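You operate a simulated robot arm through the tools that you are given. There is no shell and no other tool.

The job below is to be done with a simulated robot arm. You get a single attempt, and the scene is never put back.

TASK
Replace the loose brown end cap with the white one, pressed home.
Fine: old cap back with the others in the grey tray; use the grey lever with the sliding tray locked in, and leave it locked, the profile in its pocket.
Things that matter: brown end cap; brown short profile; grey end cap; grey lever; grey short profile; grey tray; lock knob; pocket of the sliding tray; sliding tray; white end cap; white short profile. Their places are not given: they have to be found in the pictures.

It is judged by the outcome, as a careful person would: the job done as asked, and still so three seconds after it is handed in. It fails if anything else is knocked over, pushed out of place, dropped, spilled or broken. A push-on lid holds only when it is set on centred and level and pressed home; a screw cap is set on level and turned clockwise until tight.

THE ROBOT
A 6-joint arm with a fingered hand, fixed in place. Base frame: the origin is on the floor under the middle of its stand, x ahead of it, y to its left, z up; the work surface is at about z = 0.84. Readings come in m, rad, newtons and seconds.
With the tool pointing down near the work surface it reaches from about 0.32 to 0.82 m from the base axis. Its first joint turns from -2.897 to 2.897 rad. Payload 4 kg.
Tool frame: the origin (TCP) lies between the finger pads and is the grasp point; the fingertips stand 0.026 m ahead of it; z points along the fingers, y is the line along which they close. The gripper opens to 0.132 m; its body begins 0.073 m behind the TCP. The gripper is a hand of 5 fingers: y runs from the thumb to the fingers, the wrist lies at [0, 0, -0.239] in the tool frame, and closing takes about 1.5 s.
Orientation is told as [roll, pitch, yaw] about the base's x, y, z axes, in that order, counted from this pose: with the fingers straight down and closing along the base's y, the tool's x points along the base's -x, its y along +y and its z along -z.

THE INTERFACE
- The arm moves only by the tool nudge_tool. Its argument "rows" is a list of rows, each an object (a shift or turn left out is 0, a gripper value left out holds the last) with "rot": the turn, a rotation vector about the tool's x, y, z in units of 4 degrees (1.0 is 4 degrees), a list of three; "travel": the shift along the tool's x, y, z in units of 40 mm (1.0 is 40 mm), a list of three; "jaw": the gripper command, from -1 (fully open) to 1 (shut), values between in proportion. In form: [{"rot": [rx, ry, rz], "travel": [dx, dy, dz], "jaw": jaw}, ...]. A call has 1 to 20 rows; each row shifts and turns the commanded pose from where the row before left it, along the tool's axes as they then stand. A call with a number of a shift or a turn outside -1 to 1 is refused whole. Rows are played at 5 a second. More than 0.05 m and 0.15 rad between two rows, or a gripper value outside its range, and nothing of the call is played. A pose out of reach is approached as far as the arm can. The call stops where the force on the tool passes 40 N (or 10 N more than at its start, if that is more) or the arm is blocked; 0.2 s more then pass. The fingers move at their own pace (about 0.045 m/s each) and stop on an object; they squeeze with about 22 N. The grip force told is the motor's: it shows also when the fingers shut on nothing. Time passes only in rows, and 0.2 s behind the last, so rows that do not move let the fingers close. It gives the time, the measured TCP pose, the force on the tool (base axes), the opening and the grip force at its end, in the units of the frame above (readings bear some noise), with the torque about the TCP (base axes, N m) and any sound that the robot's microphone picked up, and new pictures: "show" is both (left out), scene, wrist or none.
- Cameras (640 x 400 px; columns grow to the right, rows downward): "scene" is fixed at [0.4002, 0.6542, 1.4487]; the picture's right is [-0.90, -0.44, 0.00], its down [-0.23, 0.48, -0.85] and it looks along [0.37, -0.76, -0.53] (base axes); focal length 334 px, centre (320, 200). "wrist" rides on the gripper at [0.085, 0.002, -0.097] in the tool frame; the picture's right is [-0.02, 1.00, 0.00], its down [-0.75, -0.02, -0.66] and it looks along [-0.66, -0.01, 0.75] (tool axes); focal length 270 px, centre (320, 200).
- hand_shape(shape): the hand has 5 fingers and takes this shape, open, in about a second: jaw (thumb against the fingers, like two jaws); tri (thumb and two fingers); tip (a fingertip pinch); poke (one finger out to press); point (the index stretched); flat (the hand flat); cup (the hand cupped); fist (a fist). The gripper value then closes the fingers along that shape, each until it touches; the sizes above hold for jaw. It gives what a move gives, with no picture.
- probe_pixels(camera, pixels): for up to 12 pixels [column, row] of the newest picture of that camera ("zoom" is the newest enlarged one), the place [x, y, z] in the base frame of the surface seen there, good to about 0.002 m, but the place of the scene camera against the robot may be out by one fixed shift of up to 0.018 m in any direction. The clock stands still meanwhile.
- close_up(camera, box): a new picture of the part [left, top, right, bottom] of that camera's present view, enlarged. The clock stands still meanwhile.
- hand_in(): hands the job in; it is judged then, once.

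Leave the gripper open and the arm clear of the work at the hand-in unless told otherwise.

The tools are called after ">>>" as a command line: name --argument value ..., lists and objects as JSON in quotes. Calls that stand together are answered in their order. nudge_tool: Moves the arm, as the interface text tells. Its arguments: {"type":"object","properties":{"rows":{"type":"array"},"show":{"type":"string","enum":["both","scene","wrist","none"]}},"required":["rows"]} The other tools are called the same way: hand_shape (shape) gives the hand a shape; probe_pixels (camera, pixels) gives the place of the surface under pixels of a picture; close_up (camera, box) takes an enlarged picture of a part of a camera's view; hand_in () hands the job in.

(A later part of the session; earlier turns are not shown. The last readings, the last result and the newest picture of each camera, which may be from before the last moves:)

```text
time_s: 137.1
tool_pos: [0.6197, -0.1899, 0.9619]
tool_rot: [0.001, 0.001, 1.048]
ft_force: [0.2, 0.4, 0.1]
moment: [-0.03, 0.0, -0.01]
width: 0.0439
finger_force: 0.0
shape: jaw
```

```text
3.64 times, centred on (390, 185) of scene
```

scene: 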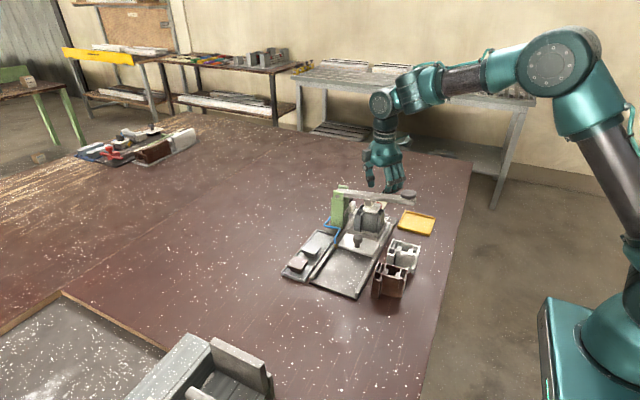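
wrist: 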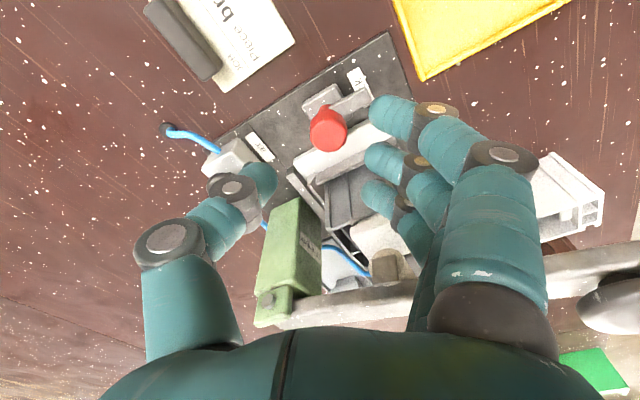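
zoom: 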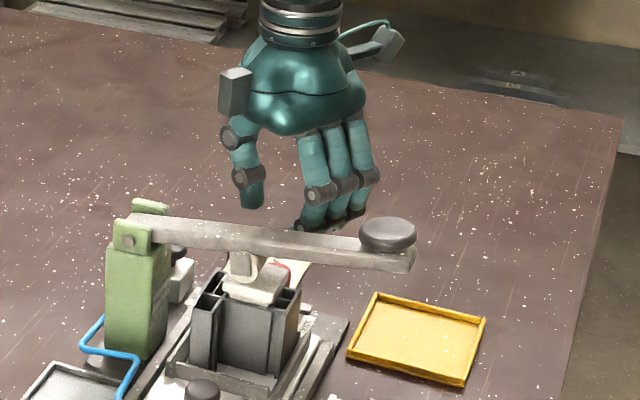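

There's also a small box on the hand's other side. Probing it and the palm so they clear the lever when I go down another 56 mm.

>>> probe_pixels --camera "zoom" --pixels '[[235, 100], [225, 112], [245, 75], [270, 125], [250, 110], [300, 130], [340, 125], [240, 140], [250, 200], [310, 215], [335, 215], [230, 135]]'

>>> probe_pixels --camera "wrist" --pixels '[[395, 265], [398, 285], [290, 300], [420, 305], [600, 300], [380, 270], [327, 130], [318, 128], [337, 128], [327, 145], [262, 180], [385, 110]]'

```text
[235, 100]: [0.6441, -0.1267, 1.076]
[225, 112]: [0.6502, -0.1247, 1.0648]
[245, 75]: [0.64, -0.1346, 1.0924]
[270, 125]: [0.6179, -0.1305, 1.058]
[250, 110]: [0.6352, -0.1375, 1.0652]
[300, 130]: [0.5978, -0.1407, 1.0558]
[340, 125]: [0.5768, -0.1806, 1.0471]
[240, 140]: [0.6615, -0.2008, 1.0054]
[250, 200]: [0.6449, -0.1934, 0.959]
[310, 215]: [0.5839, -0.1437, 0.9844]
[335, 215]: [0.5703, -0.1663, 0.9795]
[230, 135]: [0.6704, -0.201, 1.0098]
```

```text
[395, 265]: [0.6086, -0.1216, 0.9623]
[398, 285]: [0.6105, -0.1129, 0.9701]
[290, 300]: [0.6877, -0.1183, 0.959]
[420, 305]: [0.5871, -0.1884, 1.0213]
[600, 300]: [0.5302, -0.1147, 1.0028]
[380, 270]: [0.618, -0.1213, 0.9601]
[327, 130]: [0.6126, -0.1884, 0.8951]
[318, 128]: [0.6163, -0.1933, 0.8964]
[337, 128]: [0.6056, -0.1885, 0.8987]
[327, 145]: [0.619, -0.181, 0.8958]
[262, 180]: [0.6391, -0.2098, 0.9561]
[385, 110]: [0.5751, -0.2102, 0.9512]
```

Clearances are fine (the box and palm stay above/outside the lever). Descending to TCP z≈0.906 around the lock knob.

>>> nudge_tool --rows '[{"travel": [0, 0, 0.4]}, {"travel": [0, 0, 0.4]}, {"travel": [0, 0, 0.3]}, {"travel": [0, 0, 0.2]}, {"travel": [0, 0, 0.1]}, {}, {}]' --show "both"

>>> close_up --camera "wrist" --box '[230, 100, 430, 240]'

>>> close_up --camera "scene" --box '[330, 150, 450, 240]'

```text
time_s: 138.7
tool_pos: [0.6189, -0.1897, 0.9051]
tool_rot: [0.0, 0.001, 1.048]
ft_force: [-0.9, -1.0, 0.9]
moment: [0.04, -0.04, 0.02]
width: 0.0435
finger_force: 0.0
shape: jaw
```

scene: 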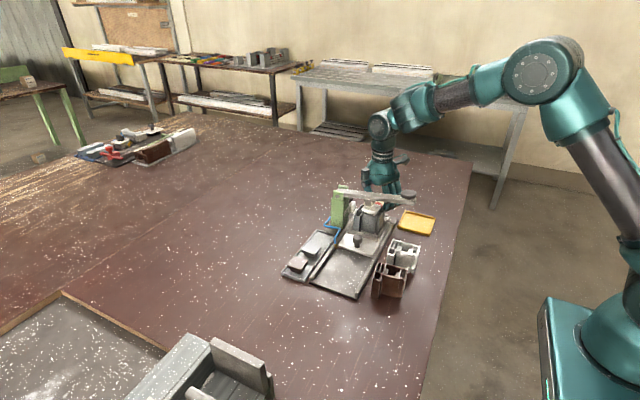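
wrist: 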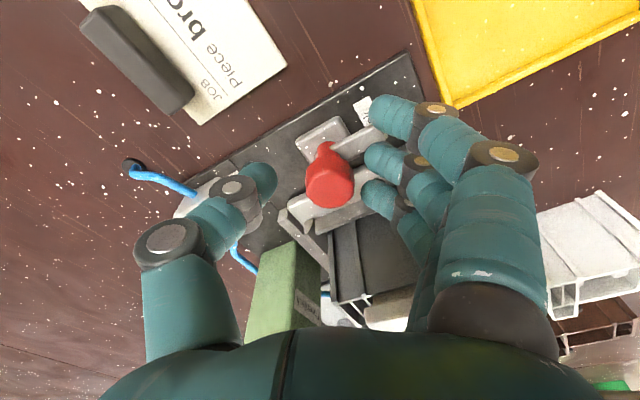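

```text
2.86 times, centred on (330, 170) of wrist
```

zoom: 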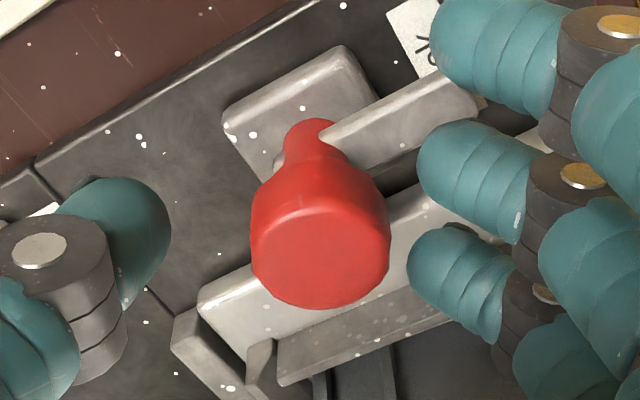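

```text
4.44 times, centred on (390, 195) of scene
```

zoom: 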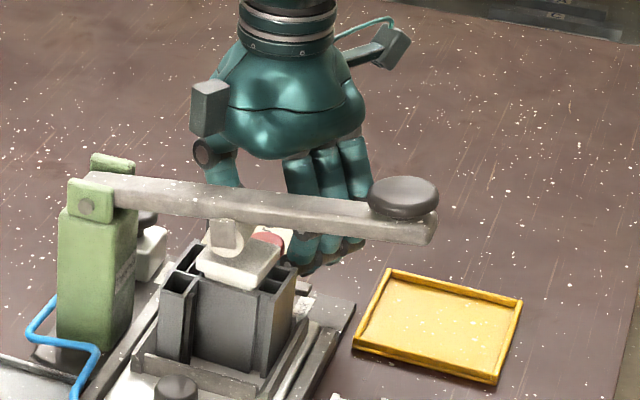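

Fingers are placed around the knob head like on the tray knob. Closing.

>>> nudge_tool --rows '[{"jaw": 0.5}, {"jaw": 0.6}, {"jaw": 0.7}, {"jaw": 0.8}, {"jaw": 0.85}, {"jaw": 0.85}, {"jaw": 0.85}, {"jaw": 0.85}]' --show "wrist"

>>> close_up --camera "wrist" --box '[230, 100, 430, 240]'

```text
time_s: 140.5
tool_pos: [0.6192, -0.1905, 0.9034]
tool_rot: [-0.002, -0.001, 1.047]
ft_force: [6.1, -4.3, -2.3]
moment: [-0.04, -0.01, -0.04]
width: 0.0062
finger_force: 22.6
shape: jaw
```

wrist: 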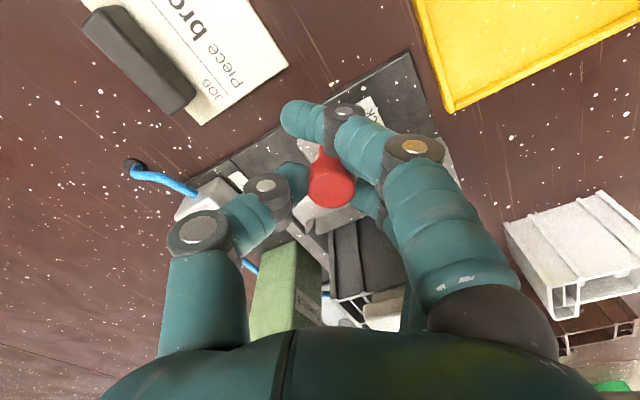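

```text
2.86 times, centred on (330, 170) of wrist
```

zoom: 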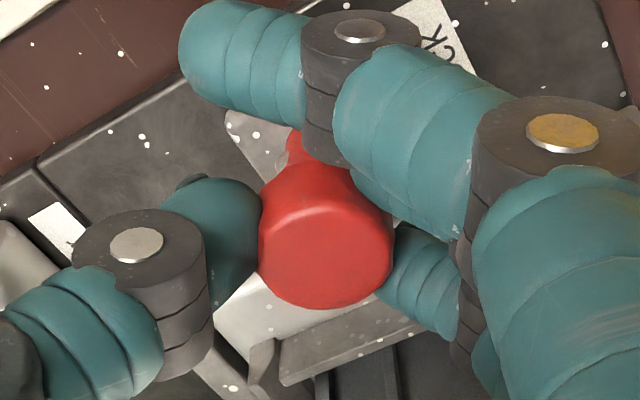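

Gripped (side force about 7.5 N; relieving by 1.4 mm). Trying a small clockwise turn of 12° about the knob axis to see if the bar moves.

>>> nudge_tool --rows '[{"travel": [0, -0.035, 0]}, {"rot": [0, 0, 1], "travel": [0.0105, 0, 0]}, {"rot": [0, 0, 1], "travel": [0.0105, 0, 0]}, {"rot": [0, 0, 1], "travel": [0.0105, 0, 0]}, {}]' --show "wrist"

>>> close_up --camera "wrist" --box '[230, 60, 430, 240]'

```text
time_s: 141.7
tool_pos: [0.6198, -0.1903, 0.9041]
tool_rot: [-0.001, -0.001, 0.837]
ft_force: [-2.3, -1.7, -2.9]
moment: [0.07, 0.13, 0.01]
width: 0.0059
finger_force: 21.8
shape: jaw
```

wrist: 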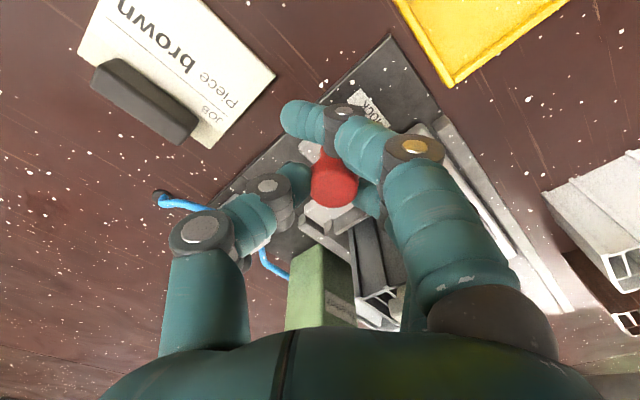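

```text
2.22 times, centred on (330, 150) of wrist
```

zoom: 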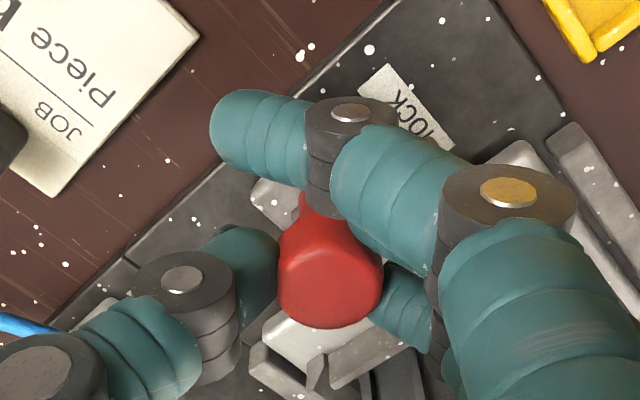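

Low resistance; the head seems to turn with the hand. Continuing clockwise 32° more.

>>> nudge_tool --rows '[{"rot": [0, 0, 1], "travel": [0.0105, 0, 0]}, {"rot": [0, 0, 1], "travel": [0.0105, 0, 0]}, {"rot": [0, 0, 1], "travel": [0.0105, 0, 0]}, {"rot": [0, 0, 1], "travel": [0.0105, 0, 0]}, {"rot": [0, 0, 1], "travel": [0.0105, 0, 0]}, {"rot": [0, 0, 1], "travel": [0.0105, 0, 0]}, {"rot": [0, 0, 1], "travel": [0.0105, 0, 0]}, {"rot": [0, 0, 1], "travel": [0.0105, 0, 0]}, {}]' --show "both"

>>> close_up --camera "wrist" --box '[230, 60, 430, 240]'

>>> close_up --camera "scene" --box '[340, 160, 440, 240]'

```text
time_s: 143.7
tool_pos: [0.6139, -0.1922, 0.904]
tool_rot: [-0.001, 0.0, 0.277]
ft_force: [-11.6, -0.4, -2.3]
moment: [0.13, 0.26, 0.09]
width: 0.0053
finger_force: 21.8
shape: jaw
```

scene: 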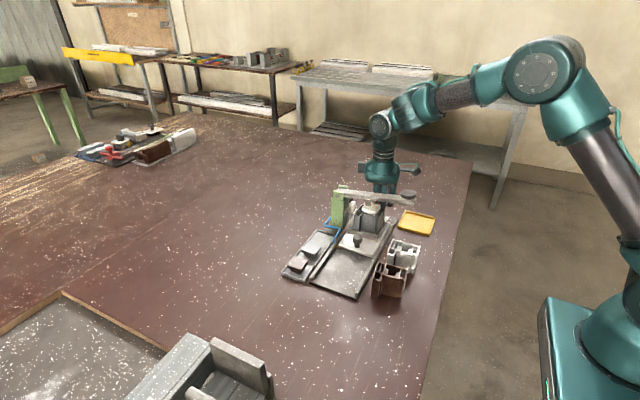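
wrist: 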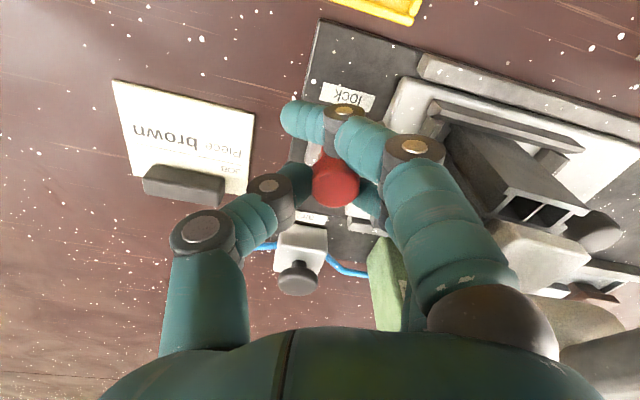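

```text
2.22 times, centred on (330, 150) of wrist
```

zoom: 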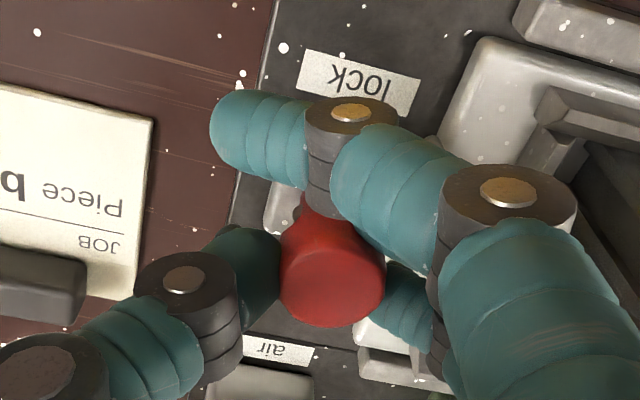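

```text
5.00 times, centred on (390, 200) of scene
```

zoom: 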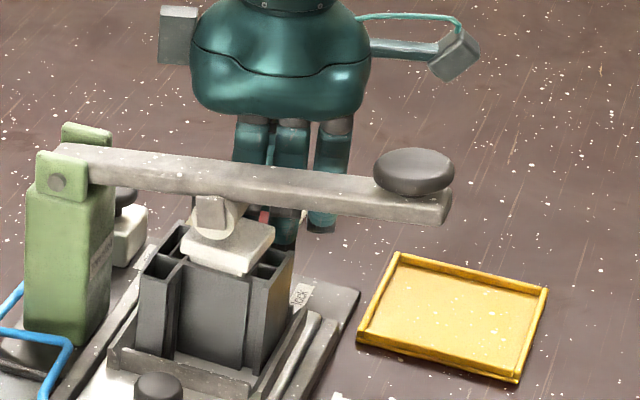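

Lateral force −11.6 N in x; correcting by 1.5 mm toward −x, then turning 24° more (to yaw ≈ −8°).

>>> nudge_tool --rows '[{"travel": [0.04, 0, 0]}, {"rot": [0, 0, 1], "travel": [0.015, 0, 0]}, {"rot": [0, 0, 1], "travel": [0.015, 0, 0]}, {"rot": [0, 0, 1], "travel": [0.015, 0, 0]}, {"rot": [0, 0, 1], "travel": [0.015, 0, 0]}, {"rot": [0, 0, 1], "travel": [0.015, 0, 0]}, {"rot": [0, 0, 1], "travel": [0.015, 0, 0]}, {}]' --show "wrist"

>>> close_up --camera "wrist" --box '[230, 60, 430, 240]'

```text
time_s: 145.5
tool_pos: [0.6104, -0.1943, 0.904]
tool_rot: [0.001, -0.001, -0.142]
ft_force: [0.0, 6.5, -3.3]
moment: [0.27, -0.02, 0.05]
width: 0.0053
finger_force: 21.8
shape: jaw
```

wrist: 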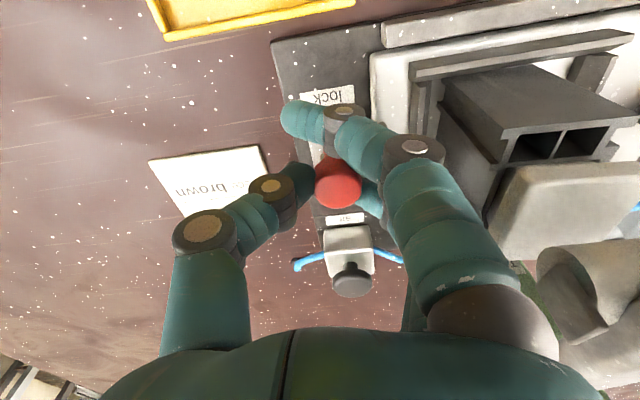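

```text
2.22 times, centred on (330, 150) of wrist
```

zoom: 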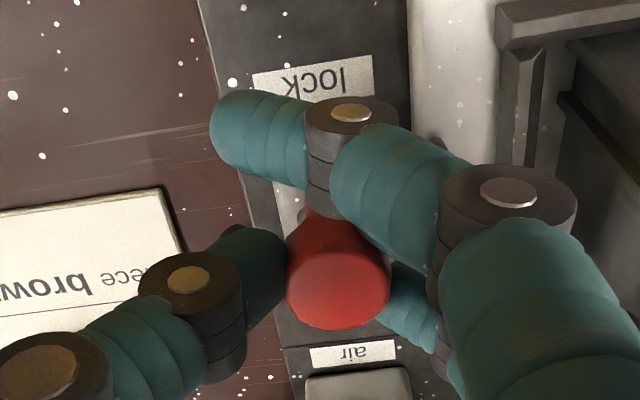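

Turned 68° in all. Releasing and rising to see where the bar is.

>>> nudge_tool --rows '[{"jaw": 0.6}, {"jaw": 0.4}, {"jaw": 0.333}, {"jaw": 0.333}, {"travel": [0, 0, -0.4]}, {"travel": [0, 0, -0.8]}, {"travel": [0, 0, -0.9]}, {"travel": [0, 0, -0.6]}, {}, {}]' --show "wrist"

>>> close_up --camera "wrist" --box '[250, 40, 410, 160]'

```text
time_s: 147.7
tool_pos: [0.6108, -0.1948, 1.0114]
tool_rot: [0.0, 0.0, -0.139]
ft_force: [0.1, -0.5, -0.6]
moment: [-0.03, 0.01, -0.02]
width: 0.0436
finger_force: 0.0
shape: jaw
```

wrist: 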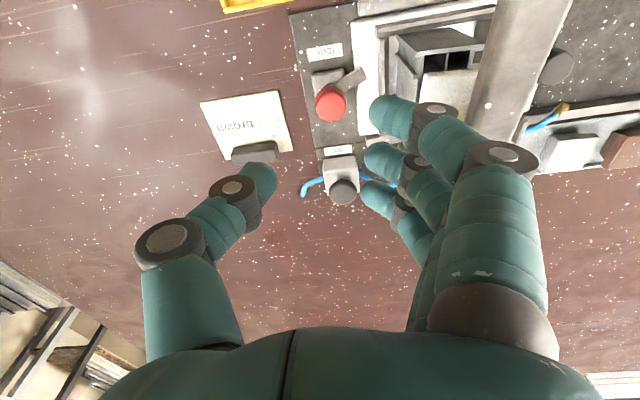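

```text
3.33 times, centred on (330, 100) of wrist
```

zoom: 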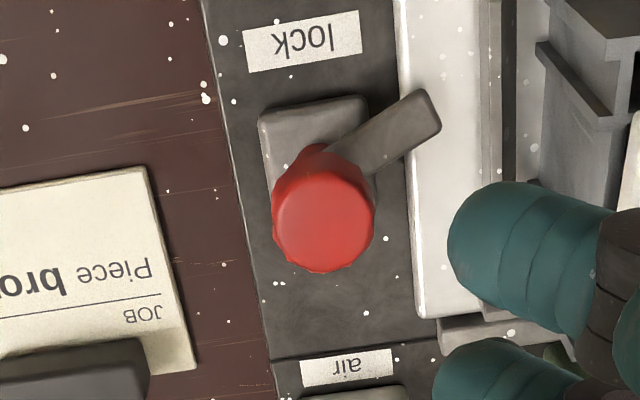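

The bar has swung ≈55–60° clockwise and already reaches over the tray's edge: it is a turning lock. I'll turn the hand back to yaw +30°, re-grip and turn it on until it stops.

>>> nudge_tool --rows '[{"rot": [0, 0, -1]}, {"rot": [0, 0, -1]}, {"rot": [0, 0, -1]}, {"rot": [0, 0, -1]}, {"rot": [0, 0, -1]}, {"rot": [0, 0, -1]}, {"rot": [0, 0, -1]}, {"rot": [0, 0, -1]}, {"rot": [0, 0, -1]}, {"rot": [0, 0, -0.5]}, {"travel": [-0.161, 0, 0]}, {"travel": [0, 0, 0.5]}, {"travel": [0, 0, 0.5]}, {}, {}]' --show "wrist"

>>> close_up --camera "wrist" --box '[250, 60, 410, 180]'

>>> probe_pixels --camera "zoom" --pixels '[[280, 200], [300, 200], [260, 200], [280, 230], [280, 180], [340, 140], [380, 130], [320, 150], [400, 120], [350, 130], [240, 130], [420, 200]]'

```text
time_s: 150.9
tool_pos: [0.6165, -0.1914, 0.9723]
tool_rot: [0.001, 0.0, 0.524]
ft_force: [-0.1, 0.0, 0.7]
moment: [-0.03, 0.0, -0.03]
width: 0.0435
finger_force: 0.0
shape: jaw
```

wrist: 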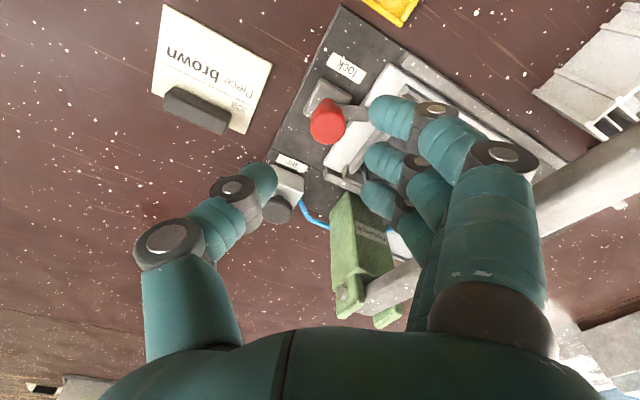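

```text
3.33 times, centred on (330, 120) of wrist
```

zoom: 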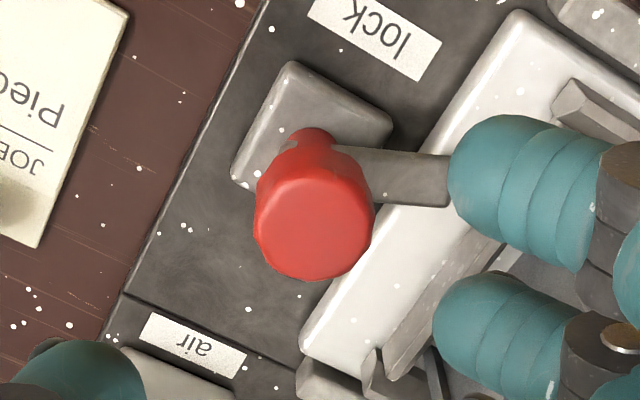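

```text
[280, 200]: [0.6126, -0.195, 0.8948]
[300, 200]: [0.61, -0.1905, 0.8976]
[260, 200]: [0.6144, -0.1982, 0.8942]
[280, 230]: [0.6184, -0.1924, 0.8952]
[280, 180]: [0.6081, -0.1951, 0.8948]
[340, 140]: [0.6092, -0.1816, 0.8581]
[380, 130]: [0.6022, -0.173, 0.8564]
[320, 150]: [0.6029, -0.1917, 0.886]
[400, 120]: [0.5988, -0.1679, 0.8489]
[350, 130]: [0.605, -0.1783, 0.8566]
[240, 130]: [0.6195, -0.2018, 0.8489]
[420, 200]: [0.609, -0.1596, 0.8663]
```

The bar now points to roughly +y (≈10–20° short). Descending, re-gripping and turning further until resistance.

>>> nudge_tool --rows '[{"travel": [0, 0, 0.5]}, {"travel": [0, 0, 0.5]}, {"travel": [0, 0, 0.4]}, {"travel": [0, 0, 0.28]}, {"jaw": 0.5}, {"jaw": 0.6}, {"jaw": 0.7}, {"jaw": 0.8}, {"jaw": 0.85}, {"jaw": 0.85}, {"jaw": 0.85}, {"travel": [0, -0.035, 0]}, {}]' --show "wrist"

```text
time_s: 153.7
tool_pos: [0.6179, -0.1914, 0.905]
tool_rot: [0.001, 0.0, 0.523]
ft_force: [-0.6, -0.3, -2.1]
moment: [0.11, 0.04, -0.01]
width: 0.0055
finger_force: 22.4
shape: jaw
```

wrist: 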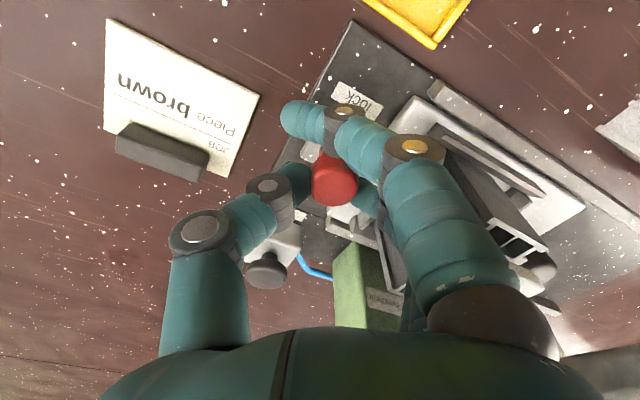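

Gripped. Turning clockwise in steps while watching the torque about z.

>>> nudge_tool --rows '[{"rot": [0, 0, 1], "travel": [0.013, 0, 0]}, {"rot": [0, 0, 1], "travel": [0.013, 0, 0]}, {"rot": [0, 0, 1], "travel": [0.013, 0, 0]}, {}]' --show "none"

>>> nudge_tool --rows '[{"rot": [0, 0, 1], "travel": [0.013, 0, 0]}, {"rot": [0, 0, 1], "travel": [0.013, 0, 0]}, {"rot": [0, 0, 1], "travel": [0.013, 0, 0]}, {}]' --show "none"

```text
time_s: 154.7
tool_pos: [0.6154, -0.1925, 0.9048]
tool_rot: [0.001, 0.001, 0.312]
ft_force: [-0.9, 0.6, -3.3]
moment: [0.13, 0.05, -0.01]
width: 0.0054
finger_force: 22.1
shape: jaw
```

```text
time_s: 155.7
tool_pos: [0.6145, -0.1931, 0.905]
tool_rot: [-0.001, -0.001, 0.102]
ft_force: [-4.5, 2.5, -3.9]
moment: [0.14, 0.14, 0.07]
width: 0.0053
finger_force: 21.9
shape: jaw
```

Torque still small. Another 12°.

>>> nudge_tool --rows '[{"rot": [0, 0, 1], "travel": [0.02, 0, 0]}, {"rot": [0, 0, 1], "travel": [0.02, 0, 0]}, {"rot": [0, 0, 1], "travel": [0.02, 0, 0]}, {}]' --show "wrist"

>>> close_up --camera "wrist" --box '[250, 60, 450, 220]'

```text
time_s: 156.7
tool_pos: [0.6125, -0.1934, 0.9041]
tool_rot: [0.0, 0.0, -0.106]
ft_force: [-5.9, -0.4, 0.0]
moment: [0.1, 0.15, 0.33]
width: 0.0053
finger_force: 22.5
shape: jaw
```

wrist: 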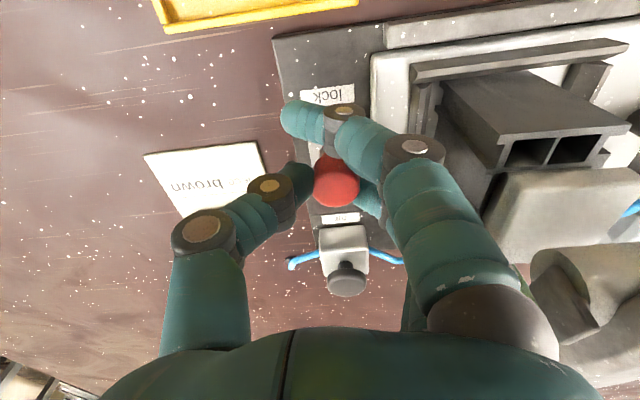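

```text
2.50 times, centred on (350, 140) of wrist
```

zoom: 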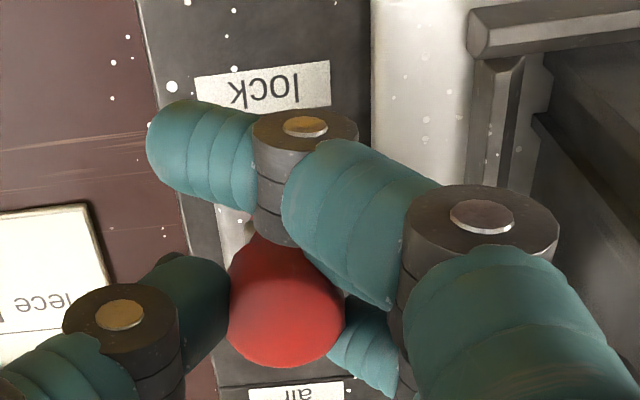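

Torque rose to 0.33 N·m: the turning stop. Releasing and rising to check the bar.

>>> nudge_tool --rows '[{"jaw": 0.6}, {"jaw": 0.4}, {"jaw": 0.333}, {"jaw": 0.333}, {"travel": [0, 0, -0.4]}, {"travel": [0, 0, -0.8]}, {"travel": [0, 0, -0.9]}, {"travel": [0, 0, -0.6]}, {}, {}]' --show "both"

>>> close_up --camera "wrist" --box '[250, 40, 410, 160]'

>>> probe_pixels --camera "zoom" --pixels '[[325, 230], [325, 200], [300, 220], [350, 220], [400, 180], [430, 175], [380, 185], [450, 175], [410, 160], [410, 195], [425, 100], [310, 150]]'

```text
time_s: 158.9
tool_pos: [0.6125, -0.1913, 1.0124]
tool_rot: [0.0, 0.002, -0.104]
ft_force: [-0.5, 0.6, 0.3]
moment: [-0.03, 0.01, -0.01]
width: 0.0433
finger_force: 0.1
shape: jaw
```

scene: 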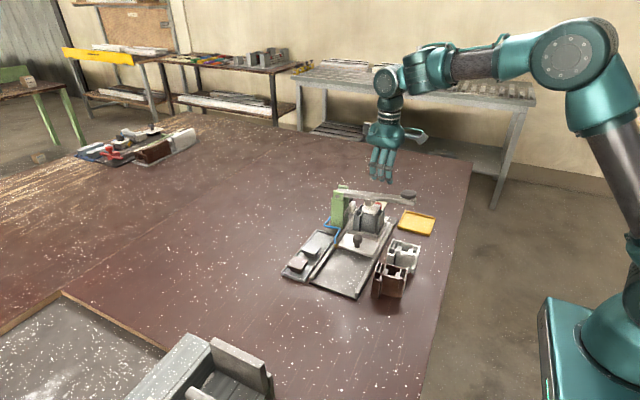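
wrist: 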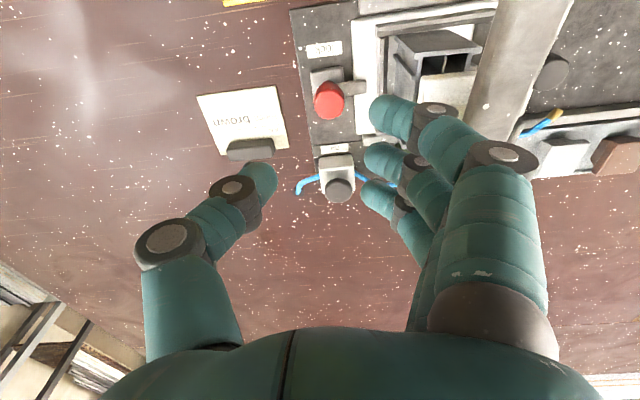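

```text
3.33 times, centred on (330, 100) of wrist
```

zoom: 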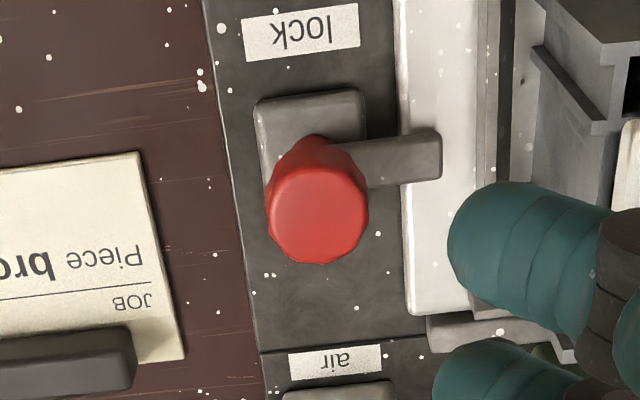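

```text
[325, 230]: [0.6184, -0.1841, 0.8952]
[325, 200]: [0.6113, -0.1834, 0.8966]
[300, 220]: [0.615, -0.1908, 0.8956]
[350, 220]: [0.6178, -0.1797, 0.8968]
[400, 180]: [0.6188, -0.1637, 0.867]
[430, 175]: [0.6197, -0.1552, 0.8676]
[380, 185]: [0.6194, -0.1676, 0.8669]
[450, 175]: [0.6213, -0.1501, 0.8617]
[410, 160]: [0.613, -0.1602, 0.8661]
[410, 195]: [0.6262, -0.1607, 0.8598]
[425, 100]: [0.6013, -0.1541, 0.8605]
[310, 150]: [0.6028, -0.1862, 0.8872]
```

The bar now points straight to +y across the tray's edge: the tray is locked in. Next, the lever: rising, squaring the tool to yaw 0 and moving above the lever's handle knob (≈0.511, −0.100, top 1.008).

>>> nudge_tool --rows '[{"travel": [0, 0, -0.9]}, {"travel": [0, 0, -0.9]}, {"travel": [0, 0, -0.9]}, {"travel": [0, 0, -0.74]}, {"rot": [0, 0, -1]}, {"rot": [0, 0, -0.5]}, {"travel": [0.635, 0.57, 0]}, {"travel": [0.635, 0.57, 0]}, {"travel": [0.635, 0.57, 0]}, {"travel": [0.635, 0.57, 0]}, {}, {}]' --show "none"

>>> hand_shape --shape "fist"

>>> close_up --camera "scene" --box '[320, 90, 480, 250]'

>>> close_up --camera "wrist" --box '[0, 0, 640, 400]'

```text
time_s: 161.5
tool_pos: [0.51, -0.1006, 1.1503]
tool_rot: [-0.002, 0.0, 0.0]
ft_force: [0.5, 0.1, 0.0]
moment: [-0.04, 0.0, 0.01]
width: 0.0433
finger_force: 0.0
shape: jaw
```

```text
time_s: 162.4
tool_pos: [0.5109, -0.1014, 1.1515]
tool_rot: [0.001, 0.001, 0.002]
ft_force: [0.3, -0.3, 0.9]
moment: [0.0, 0.0, 0.0]
width: 0.0
finger_force: 0.1
shape: fist
```

```text
2.50 times, centred on (400, 170) of scene
```

zoom: 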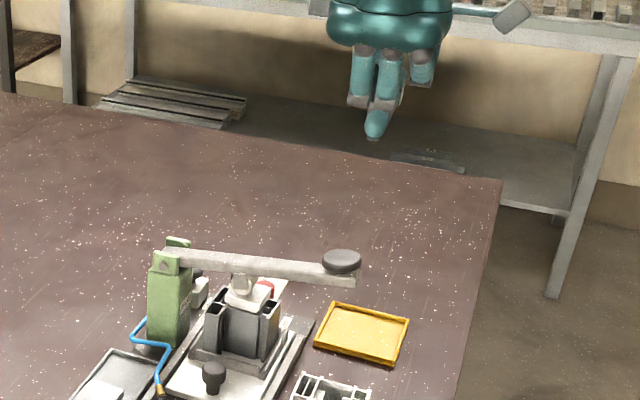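

```text
1.00 times, centred on (320, 200) of wrist (not enlarged: the box is as wide or as high as the picture)
```

zoom: 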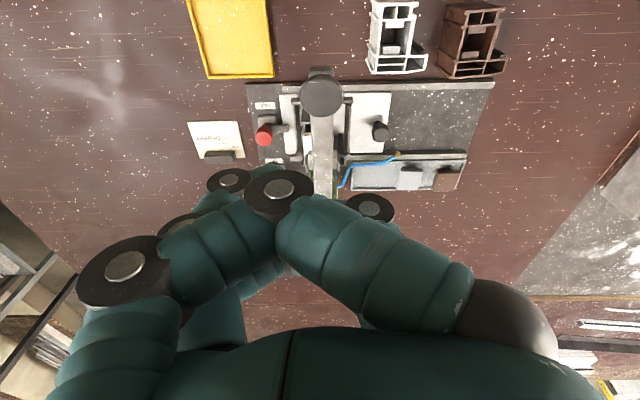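

Fist shape made; something still protrudes lowest. Probing the lowest parts of the fist and the lever knob.

>>> probe_pixels --camera "scene" --pixels '[[422, 142], [421, 138], [424, 130], [428, 122], [416, 110], [442, 105], [408, 194], [412, 193], [402, 194], [408, 191], [414, 200], [422, 120]]'

>>> probe_pixels --camera "wrist" --pixels '[[280, 188], [230, 178], [370, 208], [322, 93], [308, 93], [340, 93], [322, 75], [322, 112], [250, 200], [320, 215], [125, 265], [265, 172]]'

```text
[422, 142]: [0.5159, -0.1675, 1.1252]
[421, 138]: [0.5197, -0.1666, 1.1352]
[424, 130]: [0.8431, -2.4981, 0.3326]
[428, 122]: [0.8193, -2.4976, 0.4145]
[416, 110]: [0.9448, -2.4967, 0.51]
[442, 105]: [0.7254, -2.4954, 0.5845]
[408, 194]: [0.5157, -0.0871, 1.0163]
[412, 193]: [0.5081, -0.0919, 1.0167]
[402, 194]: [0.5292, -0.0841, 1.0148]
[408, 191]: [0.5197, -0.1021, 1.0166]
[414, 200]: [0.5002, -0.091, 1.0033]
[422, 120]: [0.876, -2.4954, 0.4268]
```

```text
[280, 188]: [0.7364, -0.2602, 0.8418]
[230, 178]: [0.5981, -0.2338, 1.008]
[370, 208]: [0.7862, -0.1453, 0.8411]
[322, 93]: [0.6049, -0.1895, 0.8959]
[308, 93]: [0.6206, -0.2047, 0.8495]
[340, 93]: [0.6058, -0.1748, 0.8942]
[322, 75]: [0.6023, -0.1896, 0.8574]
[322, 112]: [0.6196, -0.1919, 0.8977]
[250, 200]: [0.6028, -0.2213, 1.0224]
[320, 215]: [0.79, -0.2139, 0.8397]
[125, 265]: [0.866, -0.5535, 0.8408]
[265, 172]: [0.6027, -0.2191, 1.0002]
```

Those pictures were stale. Refreshing both with a still row.

>>> nudge_tool --rows '[{"jaw": 1}]' --show "both"

>>> probe_pixels --camera "scene" --pixels '[[422, 142], [421, 138], [424, 132], [428, 122], [416, 115], [442, 105], [408, 194], [412, 193], [402, 194], [408, 191], [420, 125], [415, 128]]'

>>> probe_pixels --camera "wrist" --pixels '[[280, 188], [230, 178], [370, 208], [322, 93], [308, 93], [340, 93], [322, 75], [322, 112], [250, 200], [320, 215], [125, 265], [265, 172]]'

```text
time_s: 162.8
tool_pos: [0.5104, -0.1023, 1.1516]
tool_rot: [0.0, 0.001, 0.0]
ft_force: [0.0, -0.1, 0.2]
moment: [-0.04, -0.01, 0.0]
width: 0.0003
finger_force: 0.1
shape: fist
```

scene: 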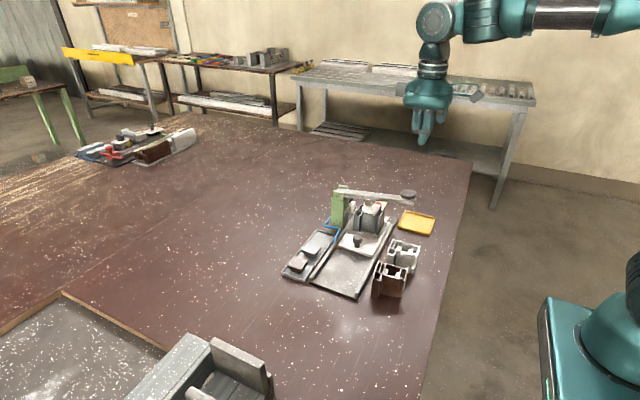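
wrist: 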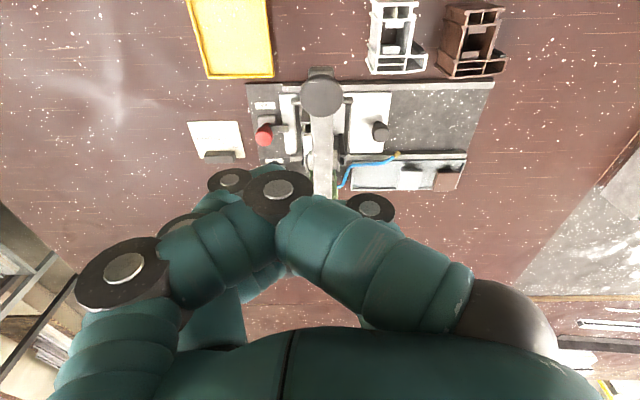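

```text
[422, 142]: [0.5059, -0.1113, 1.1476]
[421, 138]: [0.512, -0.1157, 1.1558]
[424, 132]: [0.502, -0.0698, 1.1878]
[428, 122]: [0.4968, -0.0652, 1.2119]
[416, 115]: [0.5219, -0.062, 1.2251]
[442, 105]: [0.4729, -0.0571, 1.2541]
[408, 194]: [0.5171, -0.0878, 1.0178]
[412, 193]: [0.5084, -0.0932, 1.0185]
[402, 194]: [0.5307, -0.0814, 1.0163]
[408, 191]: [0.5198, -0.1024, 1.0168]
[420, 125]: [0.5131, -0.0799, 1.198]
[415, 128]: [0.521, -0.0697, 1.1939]
```

```text
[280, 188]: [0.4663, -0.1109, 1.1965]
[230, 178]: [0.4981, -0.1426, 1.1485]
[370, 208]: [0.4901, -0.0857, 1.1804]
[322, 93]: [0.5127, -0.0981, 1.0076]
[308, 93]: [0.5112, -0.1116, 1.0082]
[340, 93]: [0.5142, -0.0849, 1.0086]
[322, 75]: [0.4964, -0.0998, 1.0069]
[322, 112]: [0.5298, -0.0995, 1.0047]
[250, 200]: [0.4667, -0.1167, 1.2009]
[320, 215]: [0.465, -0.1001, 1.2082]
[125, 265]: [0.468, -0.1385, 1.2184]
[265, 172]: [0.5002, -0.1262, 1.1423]
```

Lever knob: centre ≈(0.5127, −0.099), top z 1.008, radius ≈20 mm. The fist leaves the thumb lowest, which isn't ideal. I'll look at the "poke" shape, which is made for pressing.

>>> hand_shape --shape "poke"

>>> nudge_tool --rows '[{"jaw": 1}, {"jaw": 1}, {"jaw": 1}, {"jaw": 1}, {"jaw": 1}, {"jaw": 1}]' --show "both"

>>> close_up --camera "scene" --box '[370, 60, 470, 160]'

```text
time_s: 163.7
tool_pos: [0.511, -0.102, 1.151]
tool_rot: [-0.001, 0.001, -0.001]
ft_force: [0.4, 0.0, 0.4]
moment: [0.01, 0.04, -0.01]
width: 0.0001
finger_force: 0.1
shape: poke
```

```text
time_s: 165.1
tool_pos: [0.5105, -0.1005, 1.1511]
tool_rot: [-0.002, 0.0, -0.001]
ft_force: [0.7, -0.7, 0.1]
moment: [0.04, 0.0, 0.03]
width: 0.0
finger_force: 0.1
shape: jaw
```

scene: 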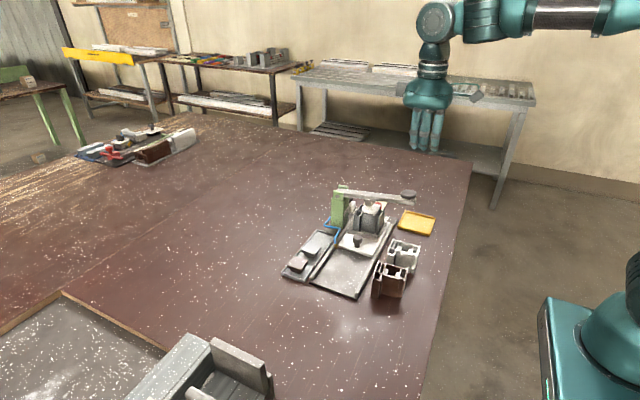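
wrist: 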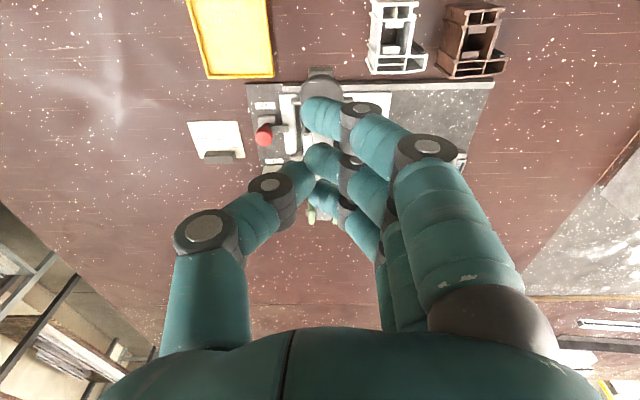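

```text
4.00 times, centred on (420, 110) of scene
```

zoom: 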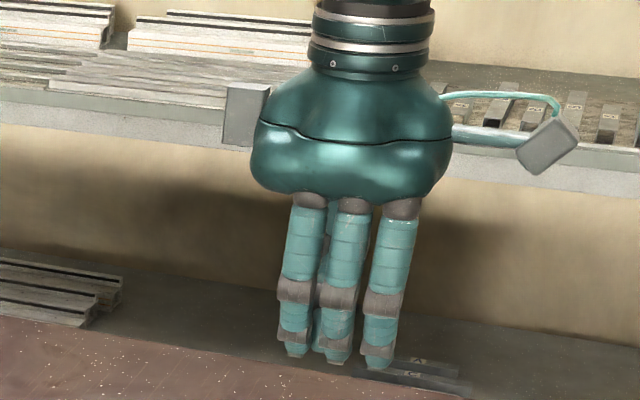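

Sending a grip value switched the hand back to "jaw". Setting "poke" again, this time without grip values, to see it.

>>> hand_shape --shape "poke"

>>> nudge_tool --rows '[{}, {}]' --show "both"

>>> close_up --camera "scene" --box '[370, 60, 470, 160]'

```text
time_s: 166.0
tool_pos: [0.5103, -0.1008, 1.1507]
tool_rot: [0.0, 0.0, -0.001]
ft_force: [0.0, -0.2, -0.3]
moment: [0.0, 0.0, 0.0]
width: 0.0003
finger_force: 0.1
shape: poke
```

```text
time_s: 166.6
tool_pos: [0.5103, -0.1017, 1.1506]
tool_rot: [0.0, 0.002, 0.001]
ft_force: [-0.3, 0.1, -0.5]
moment: [0.0, -0.03, -0.01]
width: 0.0
finger_force: 0.0
shape: poke
```

scene: 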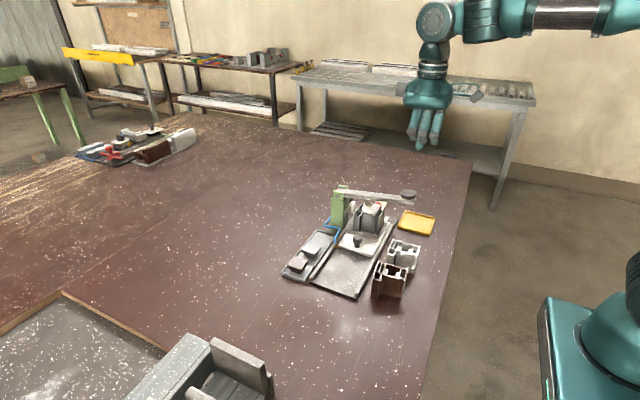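
wrist: 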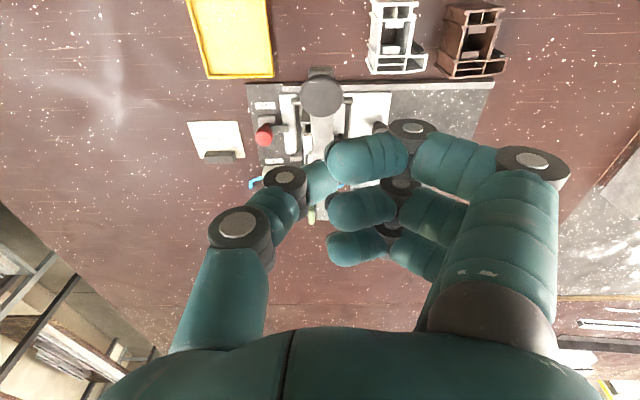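

```text
4.00 times, centred on (420, 110) of scene
```

zoom: 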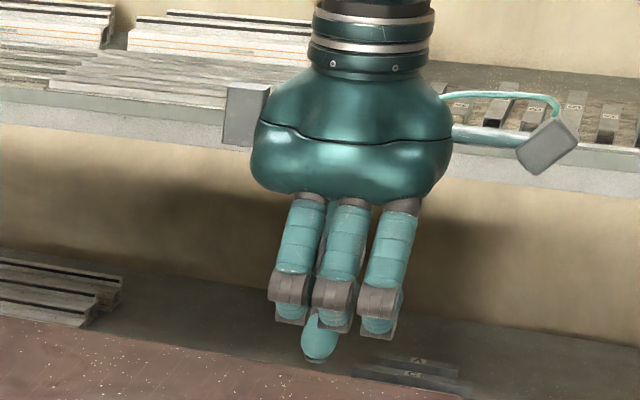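

In "poke" the thumb is the pressing finger, its tip lowest. Probing its tip.

>>> probe_pixels --camera "zoom" --pixels '[[315, 358], [315, 345], [325, 345], [305, 345], [340, 325], [375, 330], [290, 315], [315, 320]]'

>>> probe_pixels --camera "wrist" --pixels '[[322, 185], [312, 180], [335, 185], [285, 180], [335, 165], [340, 160], [322, 95], [318, 195]]'

```text
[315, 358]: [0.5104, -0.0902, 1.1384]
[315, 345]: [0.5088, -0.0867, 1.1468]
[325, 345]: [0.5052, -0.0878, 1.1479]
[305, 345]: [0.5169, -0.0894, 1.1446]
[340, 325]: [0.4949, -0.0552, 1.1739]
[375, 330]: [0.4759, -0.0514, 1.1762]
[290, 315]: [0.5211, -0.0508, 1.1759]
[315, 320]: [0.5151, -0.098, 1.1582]
```

```text
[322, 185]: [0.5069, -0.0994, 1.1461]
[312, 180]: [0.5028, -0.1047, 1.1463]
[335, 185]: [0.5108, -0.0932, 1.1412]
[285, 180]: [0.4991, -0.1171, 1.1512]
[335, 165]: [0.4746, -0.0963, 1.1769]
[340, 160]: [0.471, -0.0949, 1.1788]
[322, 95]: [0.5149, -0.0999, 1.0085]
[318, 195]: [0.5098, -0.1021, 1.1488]
```

Thumb tip is ≈22 mm below the TCP and ≈6 mm toward +y. I'll place it over the lever knob's centre and lower to about 5 mm above it.

>>> nudge_tool --rows '[{"travel": [-0.05, -0.1, 0.4]}, {"travel": [0, 0, 0.8]}, {"travel": [0, 0, 0.8]}, {"travel": [0, 0, 0.6]}, {"travel": [0, 0, 0.27]}, {}, {}]' --show "both"

>>> close_up --camera "scene" --box '[340, 130, 460, 240]'

>>> close_up --camera "wrist" --box '[240, 100, 420, 240]'

```text
time_s: 168.2
tool_pos: [0.5136, -0.1065, 1.0356]
tool_rot: [0.0, 0.001, 0.0]
ft_force: [0.1, -0.2, -0.4]
moment: [0.0, 0.02, -0.02]
width: 0.0001
finger_force: 0.0
shape: poke
```

scene: 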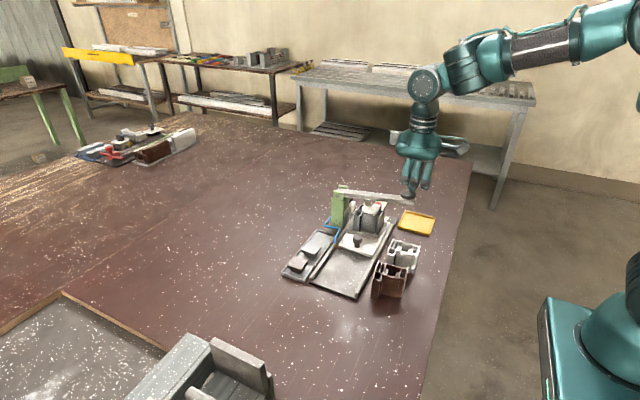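
wrist: 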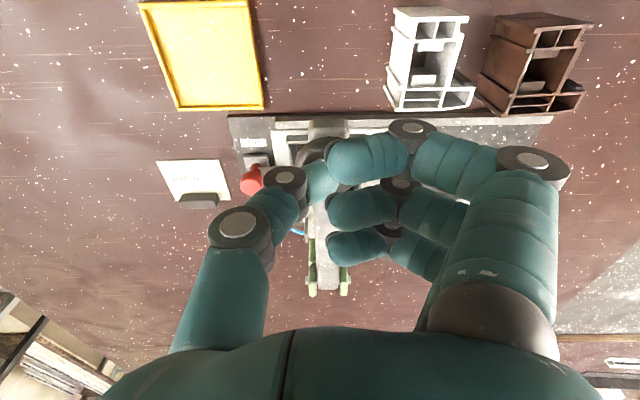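

```text
3.64 times, centred on (400, 185) of scene
```

zoom: 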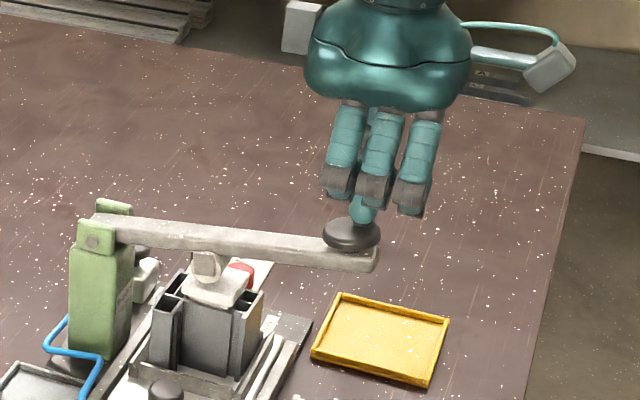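

```text
2.86 times, centred on (330, 170) of wrist
```

zoom: 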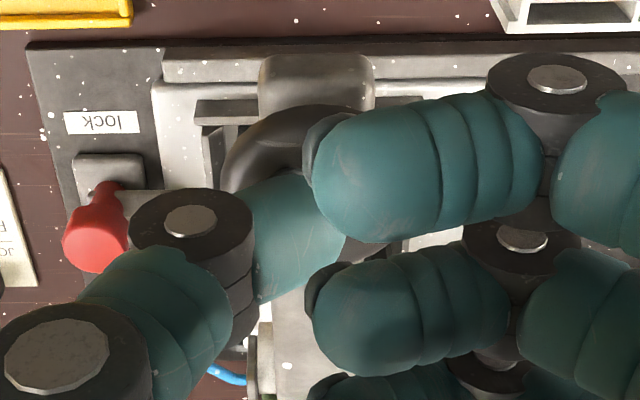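

Thumb tip is just over the lever knob. Pressing down slowly, 2 mm rows.

>>> nudge_tool --rows '[{"travel": [0, 0, 0.05]}, {"travel": [0, 0, 0.05]}, {"travel": [0, 0, 0.05]}, {"travel": [0, 0, 0.05]}, {"travel": [0, 0, 0.05]}, {"travel": [0, 0, 0.05]}, {}]' --show "scene"

>>> close_up --camera "scene" --box '[330, 160, 440, 240]'

```text
time_s: 169.8
tool_pos: [0.5123, -0.1061, 1.0231]
tool_rot: [0.0, -0.001, 0.0]
ft_force: [-0.3, 0.1, 1.4]
moment: [0.05, 0.0, -0.01]
width: 0.0
finger_force: 0.0
shape: poke
```

scene: 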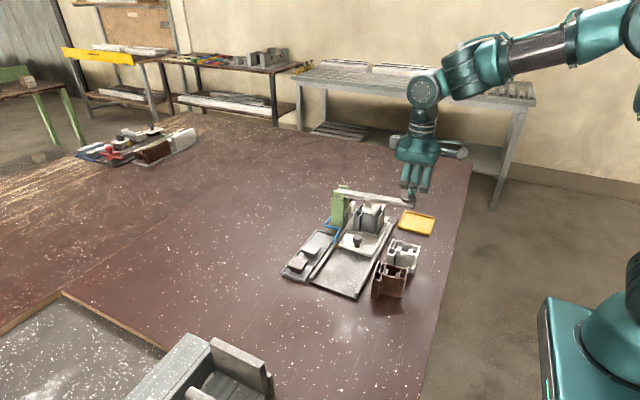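

```text
5.00 times, centred on (385, 200) of scene
```

zoom: 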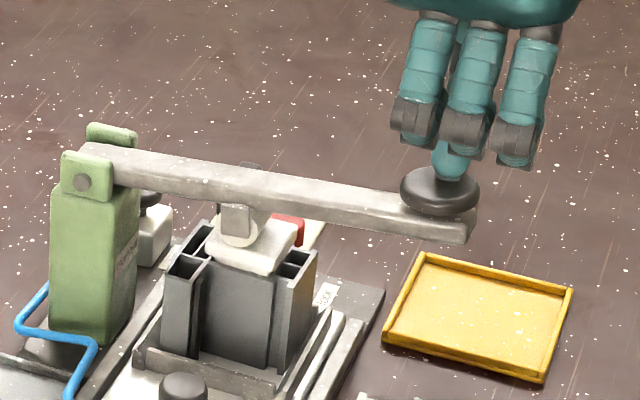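

Contact; the lever follows with little force. Continuing down.

>>> nudge_tool --rows '[{"travel": [0, 0, 0.05]}, {"travel": [0, 0, 0.05]}, {"travel": [0, 0, 0.05]}, {"travel": [0, 0, 0.05]}, {"travel": [0, 0, 0.05]}, {}]' --show "scene"

>>> close_up --camera "scene" --box '[330, 160, 440, 240]'

```text
time_s: 171.2
tool_pos: [0.5133, -0.1049, 1.014]
tool_rot: [0.001, -0.001, 0.001]
ft_force: [-0.6, -0.9, 2.0]
moment: [-0.02, 0.01, 0.01]
width: 0.0004
finger_force: 0.1
shape: poke
```

scene: 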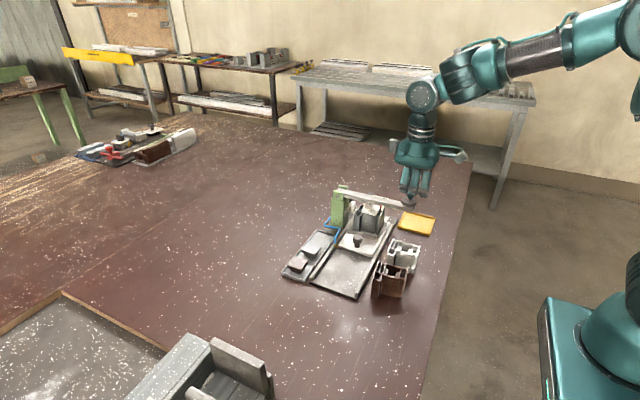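

```text
5.00 times, centred on (385, 200) of scene
```

zoom: 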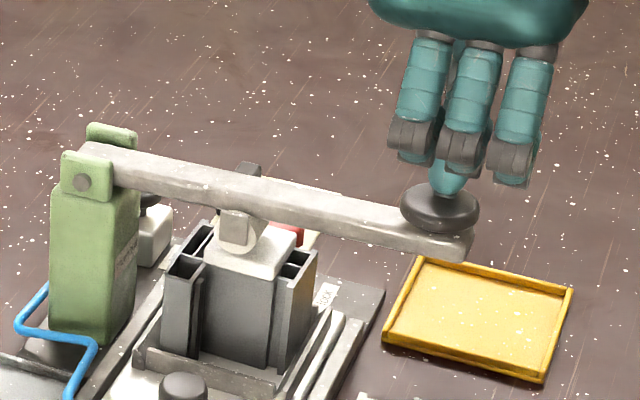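

The roller is near/at the cap. Continuing down, watching the force.

>>> nudge_tool --rows '[{"travel": [0, 0, 0.05]}, {"travel": [0, 0, 0.05]}, {"travel": [0, 0, 0.05]}, {}]' --show "scene"

>>> close_up --camera "scene" --box '[345, 190, 415, 240]'

```text
time_s: 172.2
tool_pos: [0.513, -0.1049, 1.008]
tool_rot: [0.0, -0.001, 0.0]
ft_force: [0.2, 0.8, 1.1]
moment: [-0.01, -0.01, -0.03]
width: 0.0
finger_force: 0.1
shape: poke
```

scene: 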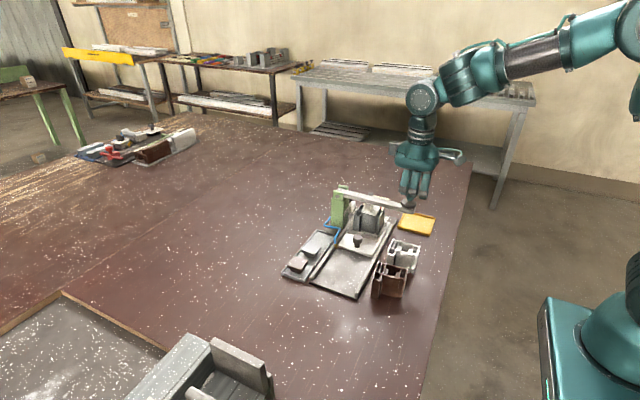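

```text
8.00 times, centred on (380, 215) of scene
```

zoom: 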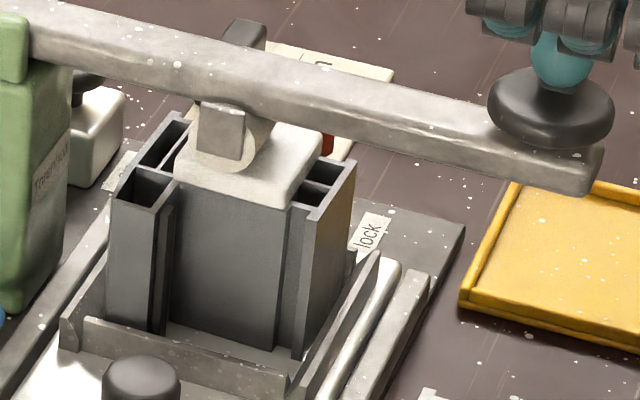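

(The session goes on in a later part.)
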